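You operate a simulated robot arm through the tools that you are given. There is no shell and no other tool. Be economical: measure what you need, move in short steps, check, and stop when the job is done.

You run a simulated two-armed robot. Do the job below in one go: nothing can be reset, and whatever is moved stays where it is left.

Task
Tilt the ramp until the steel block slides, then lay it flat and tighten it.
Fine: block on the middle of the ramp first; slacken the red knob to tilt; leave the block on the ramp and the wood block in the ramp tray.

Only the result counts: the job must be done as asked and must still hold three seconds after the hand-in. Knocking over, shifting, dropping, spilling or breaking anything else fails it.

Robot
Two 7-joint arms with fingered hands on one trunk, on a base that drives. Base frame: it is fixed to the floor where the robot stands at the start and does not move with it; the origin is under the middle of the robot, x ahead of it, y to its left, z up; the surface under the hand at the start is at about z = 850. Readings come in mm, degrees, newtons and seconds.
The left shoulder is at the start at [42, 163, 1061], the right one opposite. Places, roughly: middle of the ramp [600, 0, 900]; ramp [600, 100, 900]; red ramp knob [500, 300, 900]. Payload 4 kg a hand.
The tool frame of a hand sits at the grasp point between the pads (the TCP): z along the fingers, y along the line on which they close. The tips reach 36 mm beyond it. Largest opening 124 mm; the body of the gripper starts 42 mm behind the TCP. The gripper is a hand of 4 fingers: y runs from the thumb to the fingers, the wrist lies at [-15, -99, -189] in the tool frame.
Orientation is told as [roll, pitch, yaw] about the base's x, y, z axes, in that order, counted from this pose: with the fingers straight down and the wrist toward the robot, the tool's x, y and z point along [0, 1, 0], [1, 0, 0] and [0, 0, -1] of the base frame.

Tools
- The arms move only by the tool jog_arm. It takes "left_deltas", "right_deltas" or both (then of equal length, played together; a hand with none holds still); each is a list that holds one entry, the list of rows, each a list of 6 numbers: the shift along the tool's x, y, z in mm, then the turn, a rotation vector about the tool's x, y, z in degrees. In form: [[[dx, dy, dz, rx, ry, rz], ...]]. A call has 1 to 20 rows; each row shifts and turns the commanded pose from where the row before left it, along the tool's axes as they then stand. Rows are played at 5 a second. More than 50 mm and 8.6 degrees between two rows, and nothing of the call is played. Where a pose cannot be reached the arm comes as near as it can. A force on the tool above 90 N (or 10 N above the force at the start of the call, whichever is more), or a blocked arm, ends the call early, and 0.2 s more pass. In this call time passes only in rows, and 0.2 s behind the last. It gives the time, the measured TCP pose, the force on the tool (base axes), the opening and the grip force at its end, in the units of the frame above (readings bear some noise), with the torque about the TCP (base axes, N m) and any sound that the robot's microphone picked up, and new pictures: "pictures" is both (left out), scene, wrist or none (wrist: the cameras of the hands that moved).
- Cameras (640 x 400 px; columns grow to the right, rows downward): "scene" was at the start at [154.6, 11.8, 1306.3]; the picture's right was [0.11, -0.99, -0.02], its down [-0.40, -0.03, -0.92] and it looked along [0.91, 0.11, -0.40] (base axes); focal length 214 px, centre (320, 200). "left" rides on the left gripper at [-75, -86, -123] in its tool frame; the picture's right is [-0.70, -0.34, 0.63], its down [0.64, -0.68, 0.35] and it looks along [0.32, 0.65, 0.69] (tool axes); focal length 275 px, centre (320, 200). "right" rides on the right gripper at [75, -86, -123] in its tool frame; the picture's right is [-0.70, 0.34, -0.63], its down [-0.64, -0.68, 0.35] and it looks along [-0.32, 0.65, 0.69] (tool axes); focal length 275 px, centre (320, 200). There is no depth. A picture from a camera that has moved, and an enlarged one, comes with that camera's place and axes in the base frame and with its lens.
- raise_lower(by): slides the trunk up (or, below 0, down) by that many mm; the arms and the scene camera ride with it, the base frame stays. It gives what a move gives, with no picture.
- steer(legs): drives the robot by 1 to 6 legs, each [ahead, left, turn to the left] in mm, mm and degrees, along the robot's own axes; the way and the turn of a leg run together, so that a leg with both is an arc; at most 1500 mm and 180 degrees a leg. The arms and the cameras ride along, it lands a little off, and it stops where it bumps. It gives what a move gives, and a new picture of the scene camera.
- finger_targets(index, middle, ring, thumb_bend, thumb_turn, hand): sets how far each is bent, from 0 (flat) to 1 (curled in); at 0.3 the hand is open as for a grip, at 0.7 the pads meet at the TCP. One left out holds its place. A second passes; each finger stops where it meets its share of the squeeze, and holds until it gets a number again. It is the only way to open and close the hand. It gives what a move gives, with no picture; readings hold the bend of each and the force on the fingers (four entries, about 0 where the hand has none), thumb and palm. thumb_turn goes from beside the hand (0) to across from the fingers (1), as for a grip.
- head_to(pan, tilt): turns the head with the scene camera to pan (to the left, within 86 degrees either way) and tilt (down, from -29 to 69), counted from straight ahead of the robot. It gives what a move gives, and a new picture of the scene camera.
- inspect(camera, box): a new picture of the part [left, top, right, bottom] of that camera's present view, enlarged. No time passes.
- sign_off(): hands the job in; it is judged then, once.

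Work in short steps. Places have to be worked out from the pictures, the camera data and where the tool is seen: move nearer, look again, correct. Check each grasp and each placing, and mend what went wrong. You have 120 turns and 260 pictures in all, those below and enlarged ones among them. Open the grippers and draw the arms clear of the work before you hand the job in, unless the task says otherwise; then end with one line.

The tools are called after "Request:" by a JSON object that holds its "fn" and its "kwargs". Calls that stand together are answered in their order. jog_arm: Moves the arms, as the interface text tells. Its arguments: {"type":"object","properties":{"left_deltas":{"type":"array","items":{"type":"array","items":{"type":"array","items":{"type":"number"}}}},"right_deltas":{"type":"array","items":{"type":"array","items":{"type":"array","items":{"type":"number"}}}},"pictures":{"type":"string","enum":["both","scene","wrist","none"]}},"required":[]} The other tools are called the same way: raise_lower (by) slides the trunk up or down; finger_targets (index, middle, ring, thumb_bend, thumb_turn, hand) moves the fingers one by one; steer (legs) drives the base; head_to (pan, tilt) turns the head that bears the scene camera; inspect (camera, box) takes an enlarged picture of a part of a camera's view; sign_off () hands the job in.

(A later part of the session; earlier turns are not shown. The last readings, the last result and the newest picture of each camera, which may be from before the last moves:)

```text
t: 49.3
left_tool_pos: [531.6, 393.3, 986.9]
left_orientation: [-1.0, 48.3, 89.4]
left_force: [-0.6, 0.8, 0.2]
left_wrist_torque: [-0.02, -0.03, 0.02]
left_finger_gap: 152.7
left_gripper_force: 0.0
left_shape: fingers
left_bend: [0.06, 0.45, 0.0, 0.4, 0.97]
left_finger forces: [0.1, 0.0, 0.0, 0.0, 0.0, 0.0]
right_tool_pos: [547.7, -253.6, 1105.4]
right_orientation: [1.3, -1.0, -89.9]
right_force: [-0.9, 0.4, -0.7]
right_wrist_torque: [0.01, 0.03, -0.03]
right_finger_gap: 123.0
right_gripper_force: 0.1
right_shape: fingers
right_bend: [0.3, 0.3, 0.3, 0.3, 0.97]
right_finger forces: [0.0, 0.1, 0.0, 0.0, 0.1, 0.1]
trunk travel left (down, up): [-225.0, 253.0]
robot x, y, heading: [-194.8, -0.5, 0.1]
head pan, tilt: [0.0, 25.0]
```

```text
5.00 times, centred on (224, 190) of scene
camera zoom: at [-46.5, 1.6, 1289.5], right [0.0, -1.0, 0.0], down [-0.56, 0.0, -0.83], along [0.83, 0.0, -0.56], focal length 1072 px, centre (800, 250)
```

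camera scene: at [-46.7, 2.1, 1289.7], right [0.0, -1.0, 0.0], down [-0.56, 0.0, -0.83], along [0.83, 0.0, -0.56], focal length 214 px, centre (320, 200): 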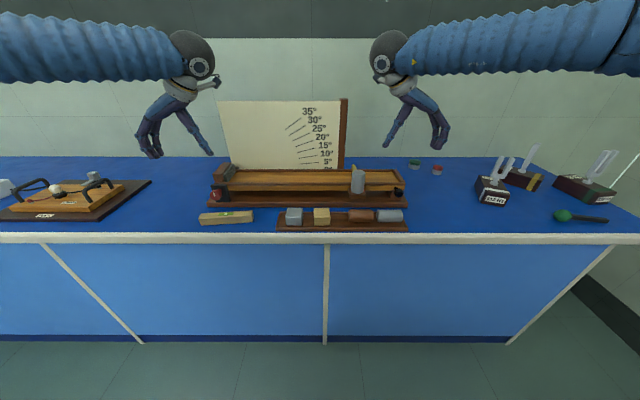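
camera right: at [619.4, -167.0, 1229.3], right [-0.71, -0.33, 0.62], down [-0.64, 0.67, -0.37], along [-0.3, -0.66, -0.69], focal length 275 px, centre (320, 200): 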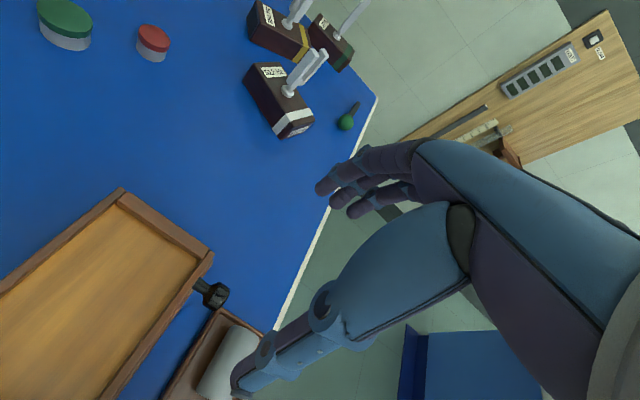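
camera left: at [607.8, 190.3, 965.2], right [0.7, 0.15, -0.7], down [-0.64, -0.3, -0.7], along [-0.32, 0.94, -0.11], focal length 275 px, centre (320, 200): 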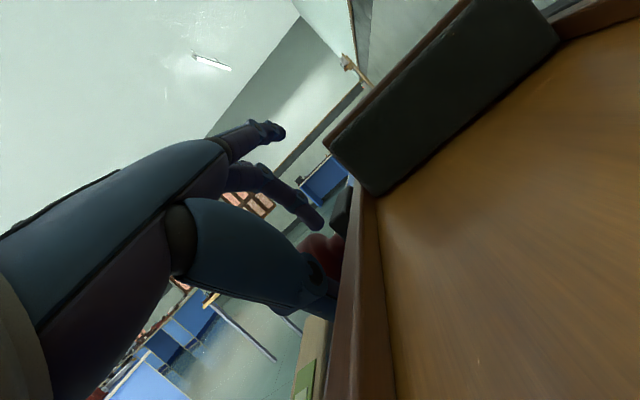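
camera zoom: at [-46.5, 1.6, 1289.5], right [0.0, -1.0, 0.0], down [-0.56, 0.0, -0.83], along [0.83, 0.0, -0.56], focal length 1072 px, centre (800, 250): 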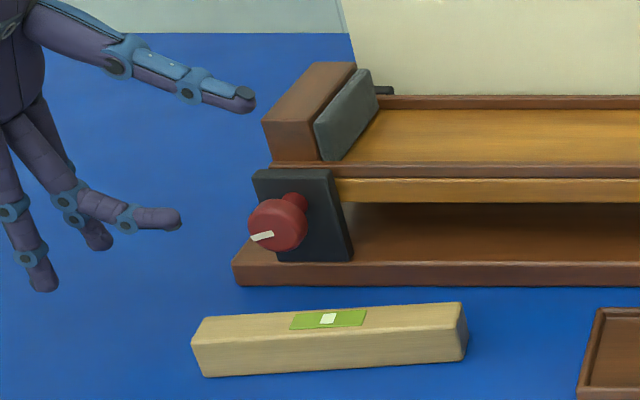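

The knob has turned ≈85° counter-clockwise and nothing else moved. I now test whether the ramp is free: right hand goes down around the black handle, while the left hand stays aside.

Request:
{"fn": "jog_arm", "kwargs": {"right_deltas": [[[-7, 1, 40, 0, 0, 0], [0, 0, 40, 0, 0, 0], [0, 0, 40, 0, 0, 0], [0, 0, 35, 0, 0, 0], [0, 0, 15, 0, 0, 0], [0, 0, 0, 0, 0, 0]]], "pictures": "wrist"}}

Request:
{"fn": "inspect", "kwargs": {"camera": "scene", "box": [340, 150, 436, 210]}}

```text
t: 50.7
left_tool_pos: [532.7, 394.2, 988.1]
left_orientation: [-0.9, 48.4, 89.3]
left_force: [-0.2, 0.0, -1.0]
left_wrist_torque: [0.0, 0.01, 0.0]
left_finger_gap: 152.6
left_gripper_force: 0.1
left_shape: fingers
left_bend: [0.06, 0.45, 0.0, 0.4, 0.97]
left_finger forces: [0.1, 0.1, 0.0, 0.1, 0.0, 0.0]
right_tool_pos: [545.0, -258.7, 938.8]
right_orientation: [1.4, -1.0, -89.9]
right_force: [0.0, -0.1, 0.2]
right_wrist_torque: [-0.01, 0.01, -0.02]
right_finger_gap: 123.3
right_gripper_force: 0.0
right_shape: fingers
right_bend: [0.3, 0.3, 0.3, 0.3, 0.97]
right_finger forces: [0.0, 0.1, 0.1, 0.0, 0.0, 0.1]
trunk travel left (down, up): [-225.0, 253.0]
robot x, y, heading: [-196.0, 1.7, -0.0]
head pan, tilt: [0.0, 25.0]
camera right: at [616.9, -172.3, 1060.6], right [-0.71, -0.33, 0.62], down [-0.64, 0.67, -0.37], along [-0.3, -0.66, -0.69], focal length 275 px, centre (320, 200)
```

right: 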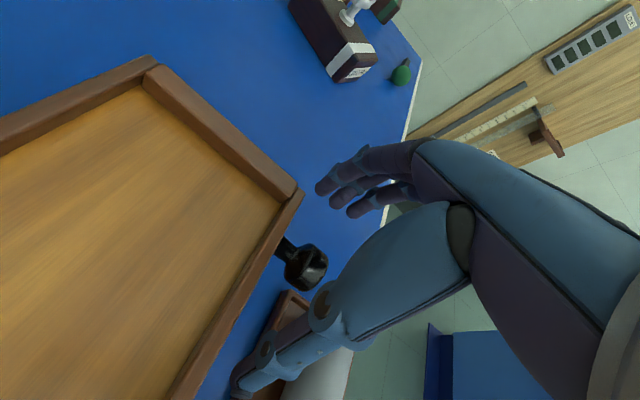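

```text
6.67 times, centred on (388, 180) of scene
camera zoom: at [-47.0, 1.6, 1289.8], right [0.0, -1.0, 0.0], down [-0.56, 0.0, -0.83], along [0.83, 0.0, -0.56], focal length 1430 px, centre (-133, 333)
```

zoom: 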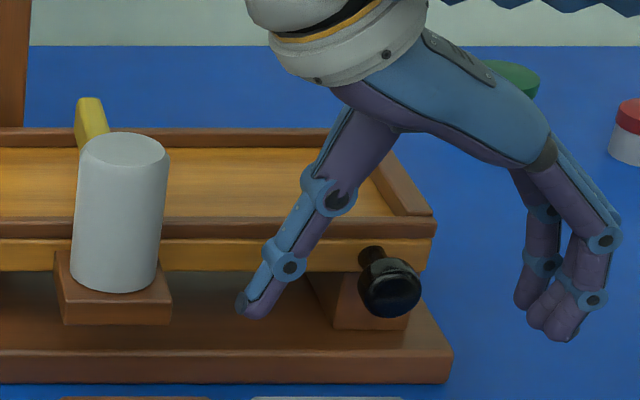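

Handle head ≈[541,-258,917]. I descend the last 22 mm and close.

Request:
{"fn": "jog_arm", "kwargs": {"right_deltas": [[[-3, 0, 12, 0, 0, 0], [0, 0, 10, 0, 0, 0], [0, 0, 0, 0, 0, 0]]], "pictures": "none"}}

Request:
{"fn": "finger_targets", "kwargs": {"hand": "right", "index": 0.75, "middle": 0.75, "ring": 0.75, "thumb_bend": 0.75}}

Request:
{"fn": "inspect", "kwargs": {"camera": "scene", "box": [340, 150, 436, 210]}}

```text
t: 51.5
left_tool_pos: [532.2, 395.3, 988.7]
left_orientation: [-1.0, 48.3, 89.4]
left_force: [0.5, -0.1, 0.2]
left_wrist_torque: [-0.02, 0.0, -0.01]
left_finger_gap: 152.9
left_gripper_force: 0.0
left_shape: fingers
left_bend: [0.06, 0.45, 0.0, 0.4, 0.97]
left_finger forces: [0.0, 0.0, 0.0, 0.0, 0.0, 0.1]
right_tool_pos: [541.3, -258.3, 914.9]
right_orientation: [1.2, -0.8, -89.8]
right_force: [-0.2, 0.1, 0.2]
right_wrist_torque: [0.0, 0.02, 0.01]
right_finger_gap: 122.9
right_gripper_force: 0.1
right_shape: fingers
right_bend: [0.3, 0.3, 0.3, 0.3, 0.97]
right_finger forces: [0.0, 0.0, 0.0, 0.1, 0.0, 0.0]
trunk travel left (down, up): [-225.0, 253.0]
robot x, y, heading: [-198.0, -2.8, 0.0]
head pan, tilt: [0.0, 25.0]
```

```text
t: 52.5
left_tool_pos: [531.5, 397.0, 987.6]
left_orientation: [-0.9, 48.3, 89.4]
left_force: [0.4, -0.2, -0.5]
left_wrist_torque: [0.01, -0.03, 0.0]
left_finger_gap: 152.9
left_gripper_force: 0.0
left_shape: fingers
left_bend: [0.06, 0.45, 0.0, 0.4, 0.97]
left_finger forces: [0.0, 0.0, 0.1, 0.0, 0.1, 0.0]
right_tool_pos: [541.3, -253.9, 915.8]
right_orientation: [1.3, -1.0, -89.8]
right_force: [-4.9, 39.1, -3.1]
right_wrist_torque: [-0.27, 0.0, 0.33]
right_finger_gap: 16.4
right_gripper_force: 19.2
right_shape: fingers
right_bend: [0.75, 0.75, 0.75, 0.58, 0.98]
right_finger forces: [0.5, 0.0, 0.0, 0.0, 39.0, 0.0]
trunk travel left (down, up): [-225.0, 253.0]
robot x, y, heading: [-200.0, 0.6, 0.4]
head pan, tilt: [0.0, 25.0]
```

```text
6.67 times, centred on (388, 180) of scene
camera zoom: at [-47.2, 4.6, 1289.8], right [0.0, -1.0, 0.0], down [-0.56, 0.0, -0.83], along [0.83, 0.0, -0.56], focal length 1430 px, centre (-133, 333)
```

zoom: 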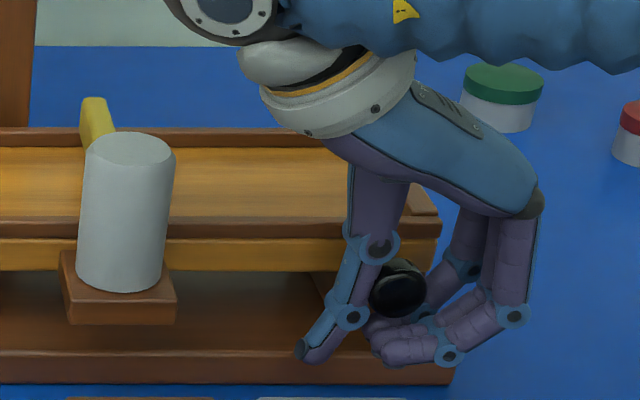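

The fingers are curled beneath the handle, the thumb presses its left. I ease the thumb so the hand simply cradles the handle, then lift ~10 mm as a test.

Request:
{"fn": "finger_targets", "kwargs": {"hand": "right", "thumb_bend": 0.56, "index": 0.78, "middle": 0.78, "ring": 0.78}}

Request:
{"fn": "jog_arm", "kwargs": {"right_deltas": [[[0, 0, -5, 0, 0, 0], [0, 0, -5, 0, 0, 0], [0, 0, -5, 0, 0, 0], [0, 0, -5, 0, 0, 0], [0, 0, 0, 0, 0, 0]]], "pictures": "none"}}

Request:
{"fn": "inspect", "kwargs": {"camera": "scene", "box": [308, 140, 436, 220]}}

```text
t: 53.5
left_tool_pos: [532.5, 394.4, 987.2]
left_orientation: [-1.1, 48.3, 89.3]
left_force: [0.5, 0.5, 0.0]
left_wrist_torque: [0.02, 0.01, 0.02]
left_finger_gap: 152.6
left_gripper_force: 0.0
left_shape: fingers
left_bend: [0.06, 0.45, 0.0, 0.4, 0.97]
left_finger forces: [0.1, 0.1, 0.0, 0.1, 0.1, 0.0]
right_tool_pos: [542.3, -259.0, 916.4]
right_orientation: [1.3, -0.8, -89.8]
right_force: [-1.1, 8.8, -0.6]
right_wrist_torque: [0.04, 0.0, 0.1]
right_finger_gap: 20.3
right_gripper_force: 8.1
right_shape: fingers
right_bend: [0.77, 0.78, 0.78, 0.53, 0.97]
right_finger forces: [6.4, 0.0, 0.0, 0.0, 10.7, 0.0]
trunk travel left (down, up): [-225.0, 253.0]
robot x, y, heading: [-201.8, 0.3, -0.0]
head pan, tilt: [0.0, 25.0]
```

```text
t: 54.7
left_tool_pos: [531.6, 395.6, 987.2]
left_orientation: [-1.0, 48.2, 89.3]
left_force: [0.5, 0.3, 0.0]
left_wrist_torque: [-0.01, -0.02, 0.0]
left_finger_gap: 152.7
left_gripper_force: 0.0
left_shape: fingers
left_bend: [0.06, 0.45, 0.0, 0.4, 0.97]
left_finger forces: [0.0, 0.1, 0.0, 0.0, 0.0, 0.0]
right_tool_pos: [541.8, -257.7, 934.0]
right_orientation: [1.3, -0.9, -89.9]
right_force: [-3.7, 7.7, -2.4]
right_wrist_torque: [-0.03, 0.05, 0.09]
right_finger_gap: 20.2
right_gripper_force: 8.5
right_shape: fingers
right_bend: [0.77, 0.78, 0.78, 0.54, 0.98]
right_finger forces: [6.1, 0.2, 0.1, 0.1, 10.1, 0.0]
trunk travel left (down, up): [-225.0, 253.0]
robot x, y, heading: [-198.1, 0.9, 0.1]
head pan, tilt: [0.0, 25.0]
```

```text
5.00 times, centred on (372, 180) of scene
camera zoom: at [-47.1, 2.1, 1289.8], right [0.0, -1.0, 0.0], down [-0.56, 0.0, -0.83], along [0.83, 0.0, -0.56], focal length 1072 px, centre (60, 300)
```

zoom: 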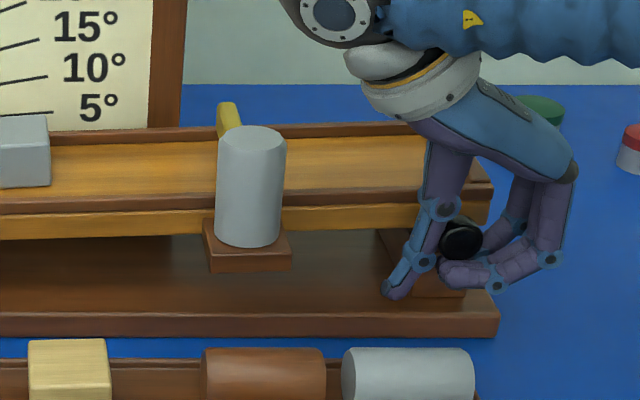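

The ramp follows freely (≈1.8° now), with the mallet moving as one with it. I lift along the arc, 1° a row, up to about 9°.

Request:
{"fn": "jog_arm", "kwargs": {"right_deltas": [[[0, -0.1, -10.3, -1, 0, 0], [0, -0.1, -10.3, -1, 0, 0], [0, -0.1, -10.3, -1, 0, 0], [0, -0.1, -10.3, -1, 0, 0], [0, -0.1, -10.3, -1, 0, 0], [0, -0.1, -10.3, -1, 0, 0], [0, -0.1, -10.3, -1, 0, 0], [0, 0, 0, 0, 0, 0]]], "pictures": "none"}}

Request:
{"fn": "inspect", "kwargs": {"camera": "scene", "box": [200, 90, 440, 240]}}

```text
t: 56.5
left_tool_pos: [532.9, 395.6, 987.3]
left_orientation: [-1.0, 48.3, 89.4]
left_force: [1.3, -0.1, -0.5]
left_wrist_torque: [0.01, 0.03, 0.01]
left_finger_gap: 152.5
left_gripper_force: 0.1
left_shape: fingers
left_bend: [0.06, 0.45, 0.0, 0.4, 0.97]
left_finger forces: [0.1, 0.1, 0.1, 0.0, 0.0, 0.0]
right_tool_pos: [539.7, -250.5, 1007.5]
right_orientation: [1.4, -7.9, -90.0]
right_force: [2.3, 7.6, -2.2]
right_wrist_torque: [-0.03, 0.04, 0.03]
right_finger_gap: 20.0
right_gripper_force: 6.8
right_shape: fingers
right_bend: [0.77, 0.78, 0.78, 0.54, 0.97]
right_finger forces: [4.4, 0.0, 0.1, 0.0, 9.9, 0.0]
trunk travel left (down, up): [-225.0, 253.0]
robot x, y, heading: [-200.2, -0.8, 0.2]
head pan, tilt: [0.0, 25.0]
```

```text
2.67 times, centred on (320, 165) of scene
camera zoom: at [-46.5, 2.2, 1289.7], right [0.0, -1.0, 0.0], down [-0.56, 0.0, -0.83], along [0.83, 0.0, -0.56], focal length 572 px, centre (320, 293)
```

zoom: 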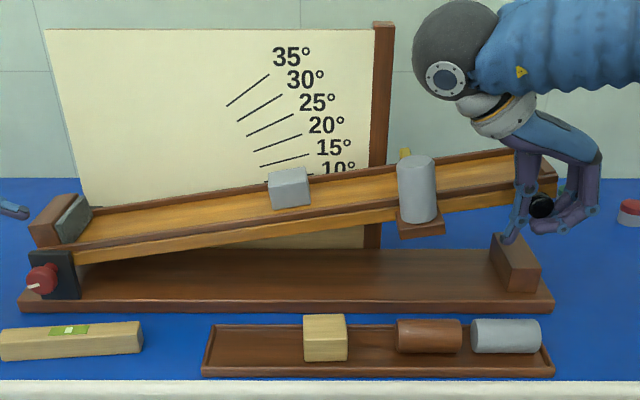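

Ramp ≈9°, block and mallet still in place. I go on to ~13°.

Request:
{"fn": "jog_arm", "kwargs": {"right_deltas": [[[0, -0.1, -10.3, -1, 0, 0], [0, -0.1, -10.3, -1, 0, 0], [0, -0.1, -10.3, -1, 0, 0], [0, -0.1, -10.3, -1, 0, 0], [0, 0, 0, 0, 0, 0]]], "pictures": "none"}}

Request:
{"fn": "inspect", "kwargs": {"camera": "scene", "box": [200, 90, 440, 240]}}

```text
t: 57.7
left_tool_pos: [532.2, 393.3, 988.2]
left_orientation: [-0.9, 48.3, 89.4]
left_force: [0.1, -1.0, 0.0]
left_wrist_torque: [0.0, -0.01, 0.01]
left_finger_gap: 153.0
left_gripper_force: 0.1
left_shape: fingers
left_bend: [0.06, 0.45, 0.0, 0.4, 0.97]
left_finger forces: [0.1, 0.0, 0.1, 0.1, 0.0, 0.1]
right_tool_pos: [538.9, -243.3, 1045.6]
right_orientation: [1.3, -11.9, -90.2]
right_force: [5.1, 6.0, -2.7]
right_wrist_torque: [-0.05, 0.03, -0.04]
right_finger_gap: 19.8
right_gripper_force: 6.2
right_shape: fingers
right_bend: [0.77, 0.78, 0.78, 0.54, 0.96]
right_finger forces: [4.2, 0.0, 0.0, 0.0, 8.0, 0.0]
trunk travel left (down, up): [-225.0, 253.0]
robot x, y, heading: [-195.6, -0.3, 0.0]
head pan, tilt: [0.0, 25.0]
```

```text
2.67 times, centred on (320, 165) of scene
camera zoom: at [-46.3, 2.0, 1289.7], right [0.0, -1.0, 0.0], down [-0.56, 0.0, -0.83], along [0.83, 0.0, -0.56], focal length 572 px, centre (320, 293)
```

zoom: 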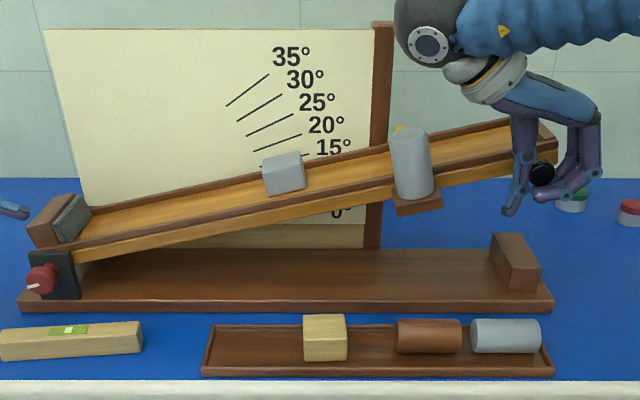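

≈13°, still no slide. Another 3°.

Request:
{"fn": "jog_arm", "kwargs": {"right_deltas": [[[0, -0.1, -10.3, -1, 0, 0], [0, -0.1, -10.3, -1, 0, 0], [0, -0.1, -10.3, -1, 0, 0], [0, 0, 0, 0, 0, 0], [0, 0, 0, 0, 0, 0]]], "pictures": "none"}}

Request:
{"fn": "inspect", "kwargs": {"camera": "scene", "box": [200, 90, 440, 240]}}

```text
t: 58.9
left_tool_pos: [532.4, 394.2, 988.2]
left_orientation: [-1.0, 48.2, 89.4]
left_force: [-1.3, -0.2, 0.3]
left_wrist_torque: [0.03, 0.0, 0.02]
left_finger_gap: 152.7
left_gripper_force: 0.1
left_shape: fingers
left_bend: [0.06, 0.45, 0.0, 0.4, 0.97]
left_finger forces: [0.0, 0.0, 0.1, 0.0, 0.0, 0.2]
right_tool_pos: [538.3, -237.9, 1077.4]
right_orientation: [1.4, -14.8, -90.2]
right_force: [5.6, 10.2, -2.1]
right_wrist_torque: [-0.01, -0.01, 0.01]
right_finger_gap: 20.8
right_gripper_force: 7.6
right_shape: fingers
right_bend: [0.77, 0.78, 0.78, 0.53, 0.96]
right_finger forces: [3.6, 0.0, 0.1, 0.1, 11.5, 0.0]
trunk travel left (down, up): [-225.0, 253.0]
robot x, y, heading: [-200.2, 0.4, -0.1]
head pan, tilt: [0.0, 25.0]
```

```text
2.67 times, centred on (320, 165) of scene
camera zoom: at [-46.2, 2.5, 1289.7], right [0.0, -1.0, 0.0], down [-0.56, 0.0, -0.83], along [0.83, 0.0, -0.56], focal length 572 px, centre (320, 293)
```

zoom: 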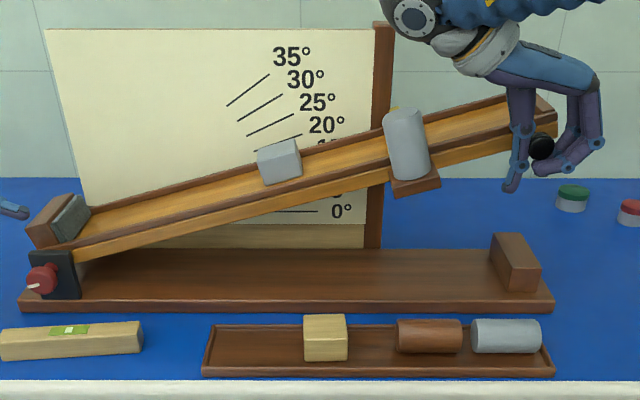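

≈16°, block unmoved. Two more degrees.

Request:
{"fn": "jog_arm", "kwargs": {"right_deltas": [[[0, -0.1, -10.3, -1, 0, 0], [0, -0.1, -10.3, -1, 0, 0], [0, 0, 0, 0, 0, 0], [0, 0, 0, 0, 0, 0], [0, 0, 0, 0, 0, 0]]], "pictures": "none"}}

Request:
{"fn": "inspect", "kwargs": {"camera": "scene", "box": [200, 90, 440, 240]}}

```text
t: 60.1
left_tool_pos: [531.9, 394.4, 987.3]
left_orientation: [-0.9, 48.3, 89.4]
left_force: [-0.3, 0.6, -0.5]
left_wrist_torque: [0.02, -0.01, -0.03]
left_finger_gap: 153.0
left_gripper_force: 0.1
left_shape: fingers
left_bend: [0.06, 0.45, 0.0, 0.4, 0.97]
left_finger forces: [0.1, 0.0, 0.0, 0.1, 0.0, 0.1]
right_tool_pos: [537.9, -232.5, 1097.1]
right_orientation: [1.4, -16.9, -90.2]
right_force: [3.7, 11.2, -4.9]
right_wrist_torque: [-0.07, 0.05, 0.08]
right_finger_gap: 20.7
right_gripper_force: 8.3
right_shape: fingers
right_bend: [0.77, 0.78, 0.78, 0.53, 0.96]
right_finger forces: [4.3, 0.0, 0.0, 0.0, 12.3, 0.0]
trunk travel left (down, up): [-225.0, 253.0]
robot x, y, heading: [-199.3, -0.7, -0.3]
head pan, tilt: [0.0, 25.0]
```

```text
2.67 times, centred on (320, 165) of scene
camera zoom: at [-46.3, 2.5, 1289.6], right [0.0, -1.0, 0.0], down [-0.56, 0.0, -0.83], along [0.83, 0.0, -0.56], focal length 572 px, centre (320, 293)
```

zoom: 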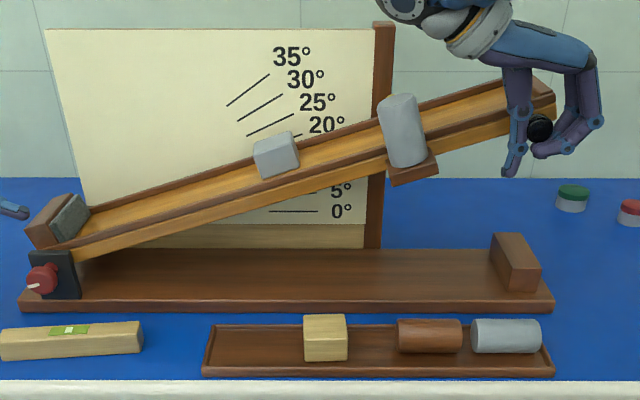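

Now ≈18°, still holding. Two more degrees.

Request:
{"fn": "jog_arm", "kwargs": {"right_deltas": [[[0, 0.3, -10.3, -1, 0, 0], [0, 0.3, -10.3, -1, 0, 0], [0, 0, 0, 0, 0, 0], [0, 0, 0, 0, 0, 0], [0, 0, 0, 0, 0, 0]]], "pictures": "none"}}

Request:
{"fn": "inspect", "kwargs": {"camera": "scene", "box": [200, 90, 440, 240]}}

```text
t: 61.3
left_tool_pos: [533.1, 394.1, 988.9]
left_orientation: [-0.9, 48.2, 89.4]
left_force: [-0.5, 0.2, 0.5]
left_wrist_torque: [-0.01, -0.02, 0.01]
left_finger_gap: 152.8
left_gripper_force: 0.0
left_shape: fingers
left_bend: [0.06, 0.45, 0.0, 0.4, 0.97]
left_finger forces: [0.0, 0.1, 0.0, 0.1, 0.0, 0.0]
right_tool_pos: [538.5, -227.0, 1114.9]
right_orientation: [1.4, -18.9, -90.2]
right_force: [4.9, 12.4, -3.3]
right_wrist_torque: [-0.04, -0.02, 0.02]
right_finger_gap: 21.5
right_gripper_force: 8.1
right_shape: fingers
right_bend: [0.77, 0.78, 0.78, 0.53, 0.96]
right_finger forces: [3.6, 0.0, 0.1, 0.0, 12.5, 0.0]
trunk travel left (down, up): [-225.0, 253.0]
robot x, y, heading: [-197.5, -0.7, 0.3]
head pan, tilt: [0.0, 25.0]
```

```text
2.67 times, centred on (320, 165) of scene
camera zoom: at [-46.1, 2.6, 1289.6], right [0.0, -1.0, 0.0], down [-0.56, 0.0, -0.83], along [0.83, 0.0, -0.56], focal length 572 px, centre (320, 293)
```

zoom: 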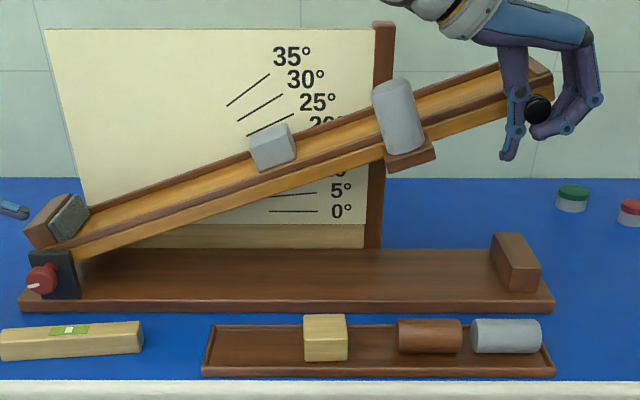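

≈20°, block still holds and the mallet sits as if fixed. Two more degrees.

Request:
{"fn": "jog_arm", "kwargs": {"right_deltas": [[[0, 0.3, -10.3, -1, 0, 0], [0, 0.3, -10.3, -1, 0, 0], [0, 0, 0, 0, 0, 0], [0, 0, 0, 0, 0, 0], [0, 0, 0, 0, 0, 0]]], "pictures": "none"}}

Request:
{"fn": "inspect", "kwargs": {"camera": "scene", "box": [200, 90, 440, 240]}}

```text
t: 62.5
left_tool_pos: [531.6, 394.8, 986.0]
left_orientation: [-1.1, 48.4, 89.5]
left_force: [0.1, 0.8, 0.4]
left_wrist_torque: [-0.02, -0.01, 0.06]
left_finger_gap: 152.9
left_gripper_force: 0.0
left_shape: fingers
left_bend: [0.06, 0.45, 0.0, 0.4, 0.97]
left_finger forces: [0.1, 0.1, 0.0, 0.0, 0.0, 0.1]
right_tool_pos: [537.8, -219.0, 1135.7]
right_orientation: [1.4, -20.9, -90.3]
right_force: [6.4, 10.8, -5.4]
right_wrist_torque: [-0.01, 0.01, -0.02]
right_finger_gap: 21.8
right_gripper_force: 7.9
right_shape: fingers
right_bend: [0.77, 0.78, 0.78, 0.53, 0.96]
right_finger forces: [3.9, 0.0, 0.1, 0.0, 12.6, 0.0]
trunk travel left (down, up): [-225.0, 253.0]
robot x, y, heading: [-200.7, -0.1, 0.2]
head pan, tilt: [0.0, 25.0]
```

```text
2.67 times, centred on (320, 165) of scene
camera zoom: at [-46.0, 2.7, 1289.6], right [0.0, -1.0, 0.0], down [-0.56, 0.0, -0.83], along [0.83, 0.0, -0.56], focal length 572 px, centre (320, 293)
```

zoom: 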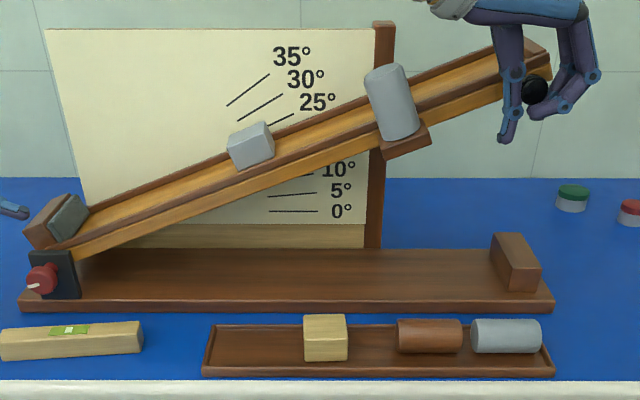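

The block has begun to slide at ≈22°. I hold here and watch.

Request:
{"fn": "jog_arm", "kwargs": {"right_deltas": [[[0, 0, 0, 0, 0, 0], [0, 0, 0, 0, 0, 0], [0, 0, 0, 0, 0, 0], [0, 0, 0, 0, 0, 0], [0, 0, 0, 0, 0, 0]]], "pictures": "none"}}

Request:
{"fn": "inspect", "kwargs": {"camera": "scene", "box": [200, 90, 440, 240]}}

```text
t: 63.7
left_tool_pos: [532.2, 395.7, 987.3]
left_orientation: [-1.0, 48.2, 89.4]
left_force: [0.5, -0.2, -0.7]
left_wrist_torque: [0.01, -0.04, -0.02]
left_finger_gap: 152.5
left_gripper_force: 0.0
left_shape: fingers
left_bend: [0.06, 0.45, 0.0, 0.4, 0.97]
left_finger forces: [0.0, 0.0, 0.0, 0.0, 0.0, 0.1]
right_tool_pos: [537.0, -219.4, 1136.6]
right_orientation: [1.4, -20.9, -90.3]
right_force: [6.8, 11.7, -4.7]
right_wrist_torque: [-0.03, 0.06, 0.03]
right_finger_gap: 21.5
right_gripper_force: 8.7
right_shape: fingers
right_bend: [0.77, 0.78, 0.78, 0.53, 0.96]
right_finger forces: [3.6, 0.1, 0.0, 0.0, 12.8, 0.0]
trunk travel left (down, up): [-225.0, 253.0]
robot x, y, heading: [-197.3, -0.9, 0.2]
head pan, tilt: [0.0, 25.0]
```

```text
2.67 times, centred on (320, 165) of scene
camera zoom: at [-46.0, 2.6, 1289.6], right [0.0, -1.0, 0.0], down [-0.56, 0.0, -0.83], along [0.83, 0.0, -0.56], focal length 572 px, centre (320, 293)
```

zoom: 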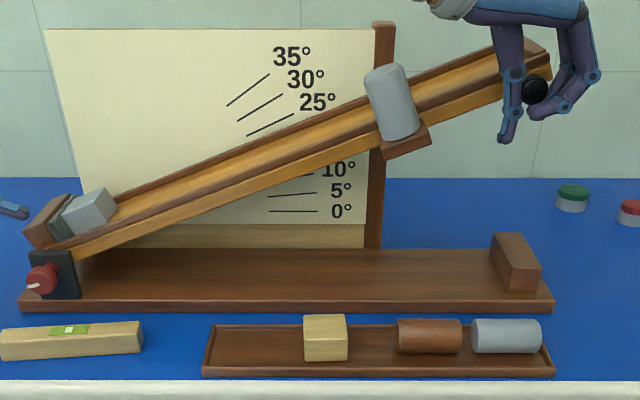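

It slid down to the bumper. Now I lower the ramp, first 3° to see that it follows.

Request:
{"fn": "jog_arm", "kwargs": {"right_deltas": [[[0, -0.1, 10.3, 1, 0, 0], [0, -0.1, 10.3, 1, 0, 0], [0, -0.1, 10.3, 1, 0, 0], [0, 0, 0, 0, 0, 0]]], "pictures": "none"}}

Request:
{"fn": "inspect", "kwargs": {"camera": "scene", "box": [200, 90, 440, 240]}}

```text
t: 64.7
left_tool_pos: [531.7, 394.2, 987.2]
left_orientation: [-1.1, 48.4, 89.5]
left_force: [0.7, 0.2, -0.1]
left_wrist_torque: [-0.02, -0.01, 0.02]
left_finger_gap: 152.6
left_gripper_force: 0.0
left_shape: fingers
left_bend: [0.06, 0.45, 0.0, 0.4, 0.97]
left_finger forces: [0.0, 0.0, 0.0, 0.1, 0.1, 0.0]
right_tool_pos: [539.3, -229.8, 1106.0]
right_orientation: [1.3, -17.8, -90.2]
right_force: [3.1, 13.3, -3.9]
right_wrist_torque: [-0.05, 0.03, 0.05]
right_finger_gap: 21.5
right_gripper_force: 8.8
right_shape: fingers
right_bend: [0.77, 0.78, 0.78, 0.53, 0.96]
right_finger forces: [3.9, 0.1, 0.0, 0.0, 13.4, 0.1]
trunk travel left (down, up): [-225.0, 253.0]
robot x, y, heading: [-201.7, -1.6, 0.1]
head pan, tilt: [0.0, 25.0]
```

```text
2.67 times, centred on (320, 165) of scene
camera zoom: at [-46.3, 2.6, 1289.6], right [0.0, -1.0, 0.0], down [-0.56, 0.0, -0.83], along [0.83, 0.0, -0.56], focal length 572 px, centre (320, 293)
```

zoom: 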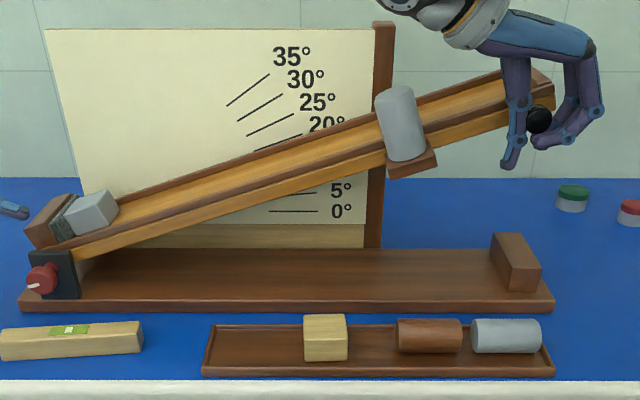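

It follows well. I lower another 14°.

Request:
{"fn": "jog_arm", "kwargs": {"right_deltas": [[[0, -0.2, 10.3, 1, 0, 0], [0, -0.2, 10.3, 1, 0, 0], [0, -0.2, 10.3, 1, 0, 0], [0, -0.2, 10.3, 1, 0, 0], [0, -0.2, 10.3, 1, 0, 0], [0, -0.2, 10.3, 1, 0, 0], [0, -0.2, 10.3, 1, 0, 0], [0, -0.2, 10.3, 1, 0, 0], [0, -0.2, 10.3, 1, 0, 0], [0, -0.2, 10.3, 1, 0, 0], [0, -0.2, 10.3, 1, 0, 0], [0, -0.2, 10.3, 1, 0, 0], [0, -0.2, 10.3, 1, 0, 0], [0, -0.2, 10.3, 1, 0, 0], [0, 0, 0, 0, 0, 0]]], "pictures": "none"}}

Request:
{"fn": "inspect", "kwargs": {"camera": "scene", "box": [200, 90, 440, 240]}}

```text
t: 67.9
left_tool_pos: [532.9, 394.8, 988.5]
left_orientation: [-1.0, 48.3, 89.2]
left_force: [-0.3, 0.0, -0.6]
left_wrist_torque: [0.02, 0.0, -0.01]
left_finger_gap: 152.6
left_gripper_force: 0.1
left_shape: fingers
left_bend: [0.06, 0.45, 0.0, 0.4, 0.97]
left_finger forces: [0.0, 0.0, 0.0, 0.0, 0.0, 0.0]
right_tool_pos: [540.7, -255.5, 965.2]
right_orientation: [1.4, -4.0, -89.9]
right_force: [-5.6, 6.6, -1.1]
right_wrist_torque: [-0.03, -0.02, 0.04]
right_finger_gap: 19.5
right_gripper_force: 6.3
right_shape: fingers
right_bend: [0.77, 0.78, 0.78, 0.54, 0.98]
right_finger forces: [4.3, 0.0, 0.0, 0.0, 9.1, 0.0]
trunk travel left (down, up): [-225.0, 253.0]
robot x, y, heading: [-197.0, 1.6, 0.0]
head pan, tilt: [0.0, 25.0]
```

```text
2.67 times, centred on (320, 165) of scene
camera zoom: at [-47.2, 2.0, 1289.7], right [0.0, -1.0, 0.0], down [-0.56, 0.0, -0.83], along [0.83, 0.0, -0.56], focal length 572 px, centre (320, 293)
```

zoom: 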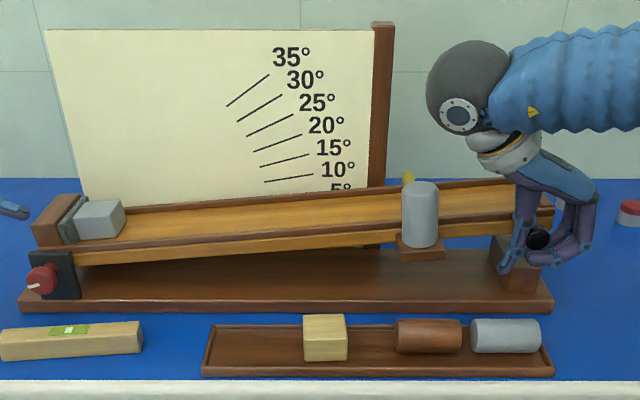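

About 5° left (49 mm at the handle). I lower to just about flat.

Request:
{"fn": "jog_arm", "kwargs": {"right_deltas": [[[0, -0.1, 10.3, 1, 0, 0], [0, -0.1, 10.3, 1, 0, 0], [0, -0.1, 10.3, 1, 0, 0], [0, -0.1, 10.3, 1, 0, 0], [0, 0, 3, 0, 0, 0], [0, 0, 3, 0, 0, 0], [0, 0, 0, 0, 0, 0]]], "pictures": "none"}}

Request:
{"fn": "inspect", "kwargs": {"camera": "scene", "box": [308, 150, 436, 230]}}

```text
t: 69.5
left_tool_pos: [531.3, 395.1, 988.4]
left_orientation: [-1.1, 48.3, 89.3]
left_force: [0.3, 0.0, -0.4]
left_wrist_torque: [-0.01, 0.03, 0.02]
left_finger_gap: 152.5
left_gripper_force: 0.1
left_shape: fingers
left_bend: [0.06, 0.45, 0.0, 0.4, 0.97]
left_finger forces: [0.1, 0.0, 0.0, 0.0, 0.1, 0.1]
right_tool_pos: [540.7, -257.5, 918.5]
right_orientation: [1.4, 0.1, -89.8]
right_force: [-6.2, 7.0, 1.2]
right_wrist_torque: [0.02, -0.06, 0.11]
right_finger_gap: 19.1
right_gripper_force: 6.0
right_shape: fingers
right_bend: [0.78, 0.78, 0.78, 0.54, 0.98]
right_finger forces: [3.6, 0.0, 0.0, 0.1, 9.0, 0.0]
trunk travel left (down, up): [-225.0, 253.0]
robot x, y, heading: [-199.8, -2.0, 0.2]
head pan, tilt: [0.0, 25.0]
```

```text
5.00 times, centred on (372, 190) of scene
camera zoom: at [-47.3, 2.1, 1289.8], right [0.0, -1.0, 0.0], down [-0.56, 0.0, -0.83], along [0.83, 0.0, -0.56], focal length 1072 px, centre (60, 250)
```

zoom: 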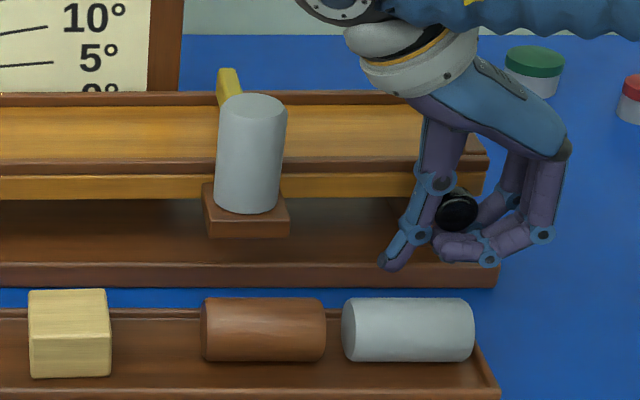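

Still several mm above its rest compared with the first picture. I lower 3 mm at a time and watch the force.

Request:
{"fn": "jog_arm", "kwargs": {"right_deltas": [[[0, 0, 3, 0, 0, 0], [0, 0, 3, 0, 0, 0], [0, 0, 2, 0, 0, 0], [0, 0, 0, 0, 0, 0]]], "pictures": "none"}}

Request:
{"fn": "inspect", "kwargs": {"camera": "scene", "box": [308, 150, 436, 230]}}

```text
t: 70.5
left_tool_pos: [531.7, 394.6, 988.2]
left_orientation: [-1.0, 48.3, 89.3]
left_force: [-0.1, 0.1, 0.4]
left_wrist_torque: [-0.02, 0.01, 0.01]
left_finger_gap: 152.8
left_gripper_force: 0.1
left_shape: fingers
left_bend: [0.06, 0.45, 0.0, 0.4, 0.97]
left_finger forces: [0.1, 0.1, 0.0, 0.1, 0.1, 0.1]
right_tool_pos: [541.0, -258.3, 910.5]
right_orientation: [1.4, 0.1, -89.8]
right_force: [-5.1, 8.5, 8.0]
right_wrist_torque: [0.07, -0.09, 0.1]
right_finger_gap: 18.8
right_gripper_force: 6.2
right_shape: fingers
right_bend: [0.78, 0.78, 0.78, 0.54, 0.98]
right_finger forces: [1.5, 0.1, 0.0, 0.1, 11.4, 0.0]
trunk travel left (down, up): [-225.0, 253.0]
robot x, y, heading: [-201.2, -1.3, 0.2]
head pan, tilt: [0.0, 25.0]
```

```text
5.00 times, centred on (372, 190) of scene
camera zoom: at [-47.9, 2.3, 1290.0], right [0.0, -1.0, 0.0], down [-0.56, 0.0, -0.83], along [0.83, 0.0, -0.56], focal length 1072 px, centre (60, 250)
```

zoom: 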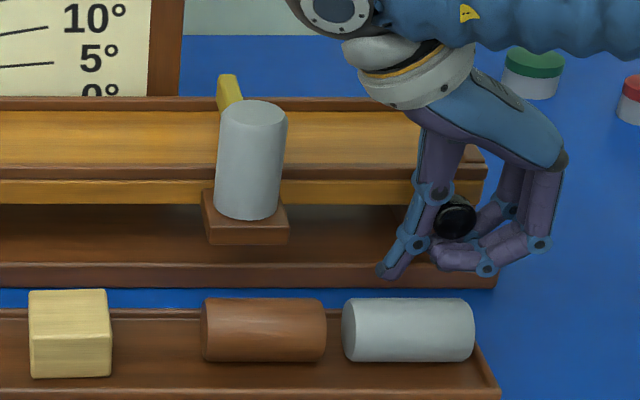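

The ramp is flat again on its rest (8 N contact, mallet and rim back at their first pixels); the right hand keeps it there. Now the left hand prepares to tighten, starting from a lean of +28°.

Request:
{"fn": "finger_targets", "kwargs": {"hand": "left", "index": 0.0, "ring": 0.0, "middle": 0.45, "thumb_bend": 0.43}}

Request:
{"fn": "jog_arm", "kwargs": {"left_deltas": [[[0, 0, 0, -8, 0, 0], [0, 0, 0, -8, 0, 0], [0, 0, 0, -4, 0, 0], [0, -24, -1, 0, 0, 0], [0, 0, 20, 0, 0, 0], [0, 0, 20, 0, 0, 0], [0, 0, 0, 0, 0, 0]]], "pictures": "none"}}

Request:
{"fn": "inspect", "kwargs": {"camera": "scene", "box": [160, 150, 288, 230]}}

```text
t: 71.5
left_tool_pos: [531.3, 395.3, 988.2]
left_orientation: [-1.1, 48.3, 89.3]
left_force: [0.6, 0.4, 0.1]
left_wrist_torque: [-0.01, 0.02, 0.02]
left_finger_gap: 157.2
left_gripper_force: 0.0
left_shape: fingers
left_bend: [0.0, 0.45, 0.0, 0.43, 0.97]
left_finger forces: [0.1, 0.0, 0.0, 0.0, 0.0, 0.1]
right_tool_pos: [541.1, -257.8, 911.1]
right_orientation: [1.4, 0.2, -89.8]
right_force: [-4.2, 9.6, 10.3]
right_wrist_torque: [0.07, -0.09, 0.1]
right_finger_gap: 18.9
right_gripper_force: 6.6
right_shape: fingers
right_bend: [0.78, 0.78, 0.78, 0.54, 0.98]
right_finger forces: [1.3, 0.0, 0.0, 0.0, 12.1, 0.0]
trunk travel left (down, up): [-225.0, 253.0]
robot x, y, heading: [-197.3, 1.3, -0.1]
head pan, tilt: [0.0, 25.0]
```

```text
t: 73.1
left_tool_pos: [530.7, 356.1, 963.5]
left_orientation: [-0.8, 28.3, 89.7]
left_force: [0.7, -0.1, 0.1]
left_wrist_torque: [0.02, -0.05, -0.01]
left_finger_gap: 157.2
left_gripper_force: 0.0
left_shape: fingers
left_bend: [0.0, 0.45, 0.0, 0.43, 0.97]
left_finger forces: [0.0, 0.0, 0.1, 0.0, 0.0, 0.0]
right_tool_pos: [542.6, -256.9, 910.0]
right_orientation: [1.4, 0.1, -89.8]
right_force: [-4.4, 9.9, 6.7]
right_wrist_torque: [-0.03, -0.09, 0.13]
right_finger_gap: 19.1
right_gripper_force: 6.0
right_shape: fingers
right_bend: [0.78, 0.78, 0.78, 0.54, 0.98]
right_finger forces: [1.0, 0.0, 0.1, 0.0, 11.9, 0.0]
trunk travel left (down, up): [-225.0, 253.0]
robot x, y, heading: [-200.1, -1.0, 0.1]
head pan, tilt: [0.0, 25.0]
```

```text
5.00 times, centred on (224, 190) of scene
camera zoom: at [-47.5, 2.3, 1289.8], right [0.0, -1.0, 0.0], down [-0.56, 0.0, -0.83], along [0.83, 0.0, -0.56], focal length 1072 px, centre (800, 250)
```

zoom: 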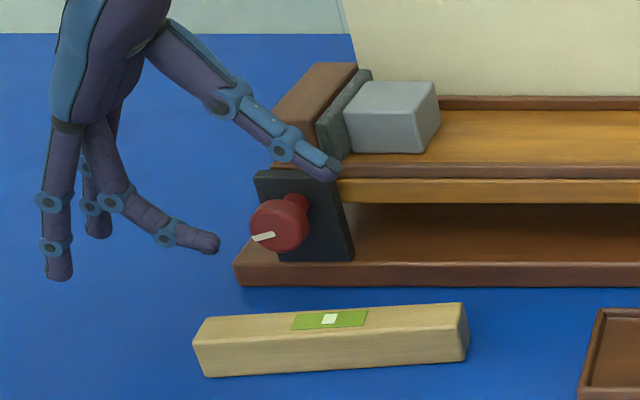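

The straight fingertips would come too near the table at this lean; I go to +18° and approach the knob.

Request:
{"fn": "jog_arm", "kwargs": {"left_deltas": [[[0, 0, 0, -5, 0, 0], [0, 0, 0, -5, 0, 0], [0, -9, -2, 0, 0, 0], [-2, 0, 15, 0, 0, 0], [0, 0, 15, 0, 0, 0], [0, 0, 14, 0, 0, 0], [0, 0, 0, 0, 0, 0]]], "pictures": "none"}}

Request:
{"fn": "finger_targets", "kwargs": {"hand": "left", "middle": 0.8, "thumb_bend": 0.8}}

Request:
{"fn": "inspect", "kwargs": {"camera": "scene", "box": [170, 160, 266, 220]}}

```text
t: 74.7
left_tool_pos: [534.7, 332.5, 928.8]
left_orientation: [-0.8, 18.4, 89.9]
left_force: [-0.4, -0.1, -0.3]
left_wrist_torque: [-0.01, 0.02, 0.04]
left_finger_gap: 157.0
left_gripper_force: 0.0
left_shape: fingers
left_bend: [0.0, 0.45, 0.0, 0.43, 0.97]
left_finger forces: [0.0, 0.0, 0.0, 0.1, 0.1, 0.1]
right_tool_pos: [541.3, -257.9, 910.2]
right_orientation: [1.4, 0.1, -89.8]
right_force: [-3.7, 9.7, 4.8]
right_wrist_torque: [-0.02, -0.07, 0.1]
right_finger_gap: 19.1
right_gripper_force: 6.1
right_shape: fingers
right_bend: [0.78, 0.78, 0.78, 0.54, 0.98]
right_finger forces: [1.2, 0.1, 0.0, 0.0, 10.9, 0.0]
trunk travel left (down, up): [-225.0, 253.0]
robot x, y, heading: [-197.1, 1.1, 0.1]
head pan, tilt: [0.0, 25.0]
```

```text
t: 75.7
left_tool_pos: [535.4, 328.8, 928.5]
left_orientation: [-0.7, 18.2, 89.7]
left_force: [9.5, -26.6, -2.0]
left_wrist_torque: [-0.24, -0.22, -0.22]
left_finger_gap: 119.4
left_gripper_force: 20.1
left_shape: fingers
left_bend: [0.0, 0.71, 0.0, 0.66, 0.94]
left_finger forces: [0.0, 13.1, 0.1, 0.0, 26.7, 0.0]
right_tool_pos: [541.9, -259.5, 908.5]
right_orientation: [1.3, 0.1, -89.9]
right_force: [-5.0, 14.3, 7.7]
right_wrist_torque: [-0.03, -0.14, 0.16]
right_finger_gap: 20.5
right_gripper_force: 8.6
right_shape: fingers
right_bend: [0.78, 0.78, 0.78, 0.53, 0.98]
right_finger forces: [1.0, 0.0, 0.0, 0.0, 15.8, 0.0]
trunk travel left (down, up): [-225.0, 253.0]
robot x, y, heading: [-199.6, -3.8, 0.1]
head pan, tilt: [0.0, 25.0]
```

```text
6.67 times, centred on (218, 190) of scene
camera zoom: at [-46.9, 0.6, 1289.8], right [0.0, -1.0, 0.0], down [-0.56, 0.0, -0.83], along [0.83, 0.0, -0.56], focal length 1430 px, centre (1000, 267)
```

zoom: 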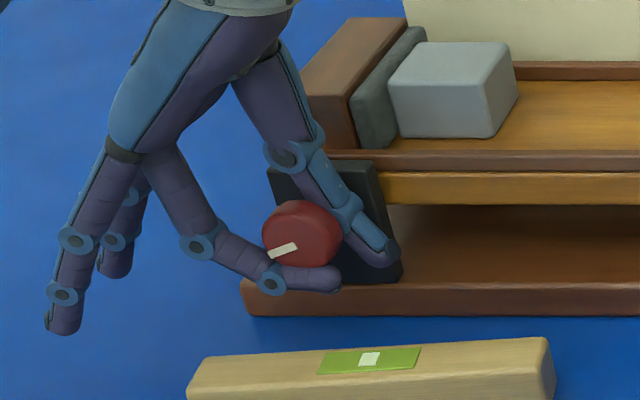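

Gripped. I turn clockwise (rx negative) through 56°.

Request:
{"fn": "jog_arm", "kwargs": {"left_deltas": [[[0, 0, 0, -8, 0, 0], [0, 0, 0, -8, 0, 0], [0, 0, 0, -8, 0, 0], [0, 0, 0, -8, 0, 0], [0, 0, 0, -8, 0, 0], [0, 0, 0, -8, 0, 0], [0, 0, 0, -8, 0, 0], [0, 0, 0, 0, 0, 0]]], "pictures": "none"}}

Request:
{"fn": "inspect", "kwargs": {"camera": "scene", "box": [170, 160, 266, 220]}}

```text
t: 77.5
left_tool_pos: [536.2, 332.3, 925.5]
left_orientation: [-0.7, -37.8, 90.5]
left_force: [2.4, -23.4, -37.3]
left_wrist_torque: [-0.29, 0.1, -0.29]
left_finger_gap: 128.6
left_gripper_force: 26.0
left_shape: fingers
left_bend: [0.0, 0.71, 0.0, 0.63, 0.94]
left_finger forces: [0.0, 13.6, 0.1, 0.0, 39.4, 0.0]
right_tool_pos: [543.4, -258.1, 908.1]
right_orientation: [1.2, 0.1, -89.8]
right_force: [-6.0, 12.9, 8.4]
right_wrist_torque: [-0.04, -0.09, 0.19]
right_finger_gap: 19.3
right_gripper_force: 7.0
right_shape: fingers
right_bend: [0.78, 0.78, 0.78, 0.53, 0.99]
right_finger forces: [0.0, 0.0, 0.0, 0.0, 14.7, 0.0]
trunk travel left (down, up): [-225.0, 253.0]
robot x, y, heading: [-195.8, 0.4, 0.2]
head pan, tilt: [0.0, 25.0]
```

```text
6.67 times, centred on (218, 190) of scene
camera zoom: at [-45.0, 1.8, 1289.3], right [0.0, -1.0, 0.0], down [-0.56, 0.0, -0.83], along [0.83, 0.0, -0.56], focal length 1430 px, centre (1000, 267)
```

zoom: 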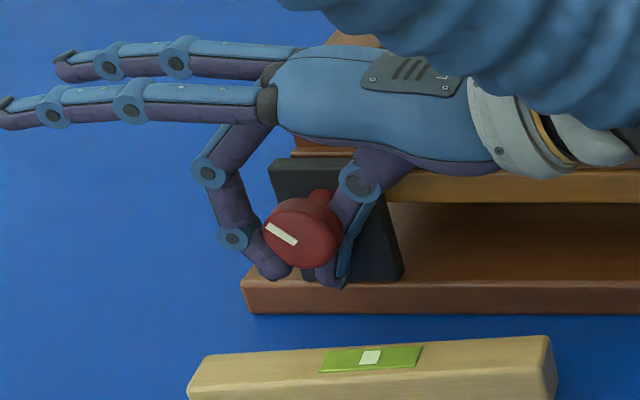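

The mark returned ~55°. I open, swing the hand back to +18° around the knob and regrip for a second stroke.

Request:
{"fn": "finger_targets", "kwargs": {"hand": "left", "middle": 0.42, "thumb_bend": 0.42}}

Request:
{"fn": "jog_arm", "kwargs": {"left_deltas": [[[2, 0, 0, 8, 0, 0], [0, 0, 0, 8, 0, 0], [0, 0, 0, 8, 0, 0], [0, 0, 0, 8, 0, 0], [0, 0, 0, 8, 0, 0], [0, 0, 0, 8, 0, 0], [0, 0, 0, 8, 0, 0], [0, 0, 0, 0, 0, 0]]], "pictures": "none"}}

Request:
{"fn": "inspect", "kwargs": {"camera": "scene", "box": [170, 160, 266, 220]}}

```text
t: 78.5
left_tool_pos: [535.0, 332.5, 928.0]
left_orientation: [-0.9, -37.7, 90.7]
left_force: [-0.3, 0.6, -0.4]
left_wrist_torque: [0.01, -0.04, 0.01]
left_finger_gap: 158.9
left_gripper_force: 0.1
left_shape: fingers
left_bend: [0.0, 0.42, 0.0, 0.42, 0.97]
left_finger forces: [0.0, 0.0, 0.1, 0.0, 0.0, 0.0]
right_tool_pos: [541.9, -256.9, 909.6]
right_orientation: [1.3, 0.1, -89.8]
right_force: [-1.5, 11.2, -2.4]
right_wrist_torque: [-0.14, 0.0, 0.07]
right_finger_gap: 19.0
right_gripper_force: 6.1
right_shape: fingers
right_bend: [0.78, 0.78, 0.78, 0.54, 0.98]
right_finger forces: [1.0, 0.0, 0.1, 0.1, 10.8, 0.0]
trunk travel left (down, up): [-225.0, 253.0]
robot x, y, heading: [-199.0, -4.6, 0.3]
head pan, tilt: [0.0, 25.0]
```

```text
t: 80.3
left_tool_pos: [532.5, 333.0, 927.3]
left_orientation: [-0.7, 18.3, 90.0]
left_force: [0.7, -0.7, -0.6]
left_wrist_torque: [-0.03, 0.02, -0.04]
left_finger_gap: 158.7
left_gripper_force: 0.1
left_shape: fingers
left_bend: [0.0, 0.42, 0.0, 0.42, 0.97]
left_finger forces: [0.0, 0.0, 0.1, 0.0, 0.0, 0.0]
right_tool_pos: [540.8, -255.8, 909.0]
right_orientation: [1.3, 0.1, -89.8]
right_force: [-1.1, 8.0, 0.1]
right_wrist_torque: [-0.13, -0.04, 0.08]
right_finger_gap: 19.5
right_gripper_force: 5.7
right_shape: fingers
right_bend: [0.78, 0.78, 0.78, 0.54, 0.98]
right_finger forces: [1.0, 0.1, 0.0, 0.0, 9.4, 0.0]
trunk travel left (down, up): [-225.0, 253.0]
robot x, y, heading: [-199.1, 2.0, 0.1]
head pan, tilt: [0.0, 25.0]
```

```text
6.67 times, centred on (218, 190) of scene
camera zoom: at [-47.1, 2.0, 1289.8], right [0.0, -1.0, 0.0], down [-0.56, 0.0, -0.83], along [0.83, 0.0, -0.56], focal length 1430 px, centre (1000, 267)
```

zoom: 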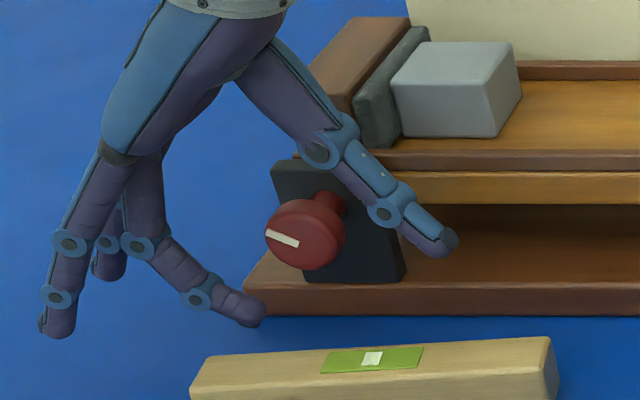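

Knob mark now ≈50° short of its first position. Second stroke: close and turn clockwise, with the right hand pressing the ramp slightly down.

Request:
{"fn": "finger_targets", "kwargs": {"hand": "left", "middle": 0.8, "thumb_bend": 0.8}}

Request:
{"fn": "jog_arm", "kwargs": {"left_deltas": [[[0, 0, 0, -8, 0, 0], [0, 0, 0, -8, 0, 0], [0, 0, 0, -8, 0, 0], [0, 0, 0, -8, 0, 0], [0, 0, 0, -8, 0, 0], [0, 0, 0, -8, 0, 0], [0, 0, 0, -8, 0, 0], [0, 0, 0, 0, 0, 0]]], "right_deltas": [[[0, 0, 2, 0, 0, 0], [0, 0, 0, 0, 0, 0], [0, 0, 0, 0, 0, 0], [0, 0, 0, 0, 0, 0], [0, 0, 0, 0, 0, 0], [0, 0, 0, 0, 0, 0], [0, 0, 0, 0, 0, 0], [0, 0, 0, 0, 0, 0]]], "pictures": "none"}}

Request:
{"fn": "inspect", "kwargs": {"camera": "scene", "box": [170, 160, 266, 220]}}

```text
t: 81.3
left_tool_pos: [533.7, 330.6, 927.6]
left_orientation: [-0.7, 18.3, 89.8]
left_force: [7.8, -29.5, 1.0]
left_wrist_torque: [-0.24, -0.23, -0.19]
left_finger_gap: 123.2
left_gripper_force: 20.7
left_shape: fingers
left_bend: [0.0, 0.71, 0.0, 0.65, 0.94]
left_finger forces: [0.1, 13.2, 0.1, 0.0, 28.0, 0.0]
right_tool_pos: [542.0, -258.1, 909.5]
right_orientation: [1.3, 0.1, -89.9]
right_force: [-2.7, 15.0, 3.3]
right_wrist_torque: [-0.12, -0.07, 0.15]
right_finger_gap: 20.9
right_gripper_force: 8.0
right_shape: fingers
right_bend: [0.78, 0.78, 0.78, 0.53, 0.98]
right_finger forces: [0.3, 0.0, 0.0, 0.0, 15.2, 0.0]
trunk travel left (down, up): [-225.0, 253.0]
robot x, y, heading: [-197.1, 1.4, 0.4]
head pan, tilt: [0.0, 25.0]
```

```text
t: 83.1
left_tool_pos: [534.2, 332.6, 925.1]
left_orientation: [-0.6, -37.7, 90.6]
left_force: [8.0, -26.0, -34.8]
left_wrist_torque: [-0.24, 0.04, -0.24]
left_finger_gap: 131.0
left_gripper_force: 24.6
left_shape: fingers
left_bend: [0.0, 0.71, 0.0, 0.62, 0.93]
left_finger forces: [0.0, 13.9, 0.0, 0.0, 35.6, 0.0]
right_tool_pos: [543.0, -256.9, 905.8]
right_orientation: [1.3, 0.0, -89.8]
right_force: [-4.2, 14.9, 10.3]
right_wrist_torque: [-0.06, -0.14, 0.13]
right_finger_gap: 19.6
right_gripper_force: 7.9
right_shape: fingers
right_bend: [0.78, 0.78, 0.78, 0.53, 0.98]
right_finger forces: [0.0, 0.0, 0.1, 0.0, 16.5, 0.0]
trunk travel left (down, up): [-225.0, 253.0]
robot x, y, heading: [-197.9, -0.2, -0.1]
head pan, tilt: [0.0, 25.0]
```

```text
6.67 times, centred on (218, 190) of scene
camera zoom: at [-44.9, 1.7, 1289.3], right [0.0, -1.0, 0.0], down [-0.56, 0.0, -0.83], along [0.83, 0.0, -0.56], focal length 1430 px, centre (1000, 267)
```

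zoom: 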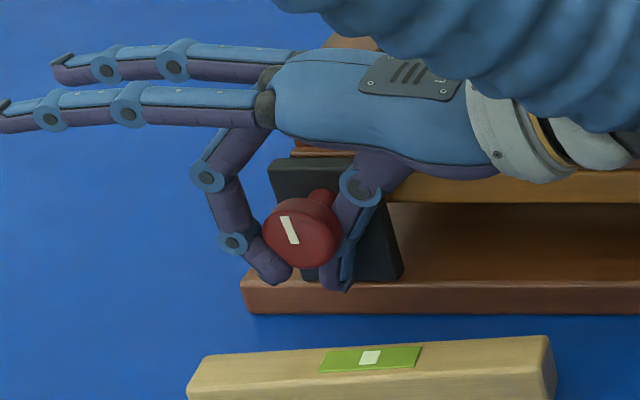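

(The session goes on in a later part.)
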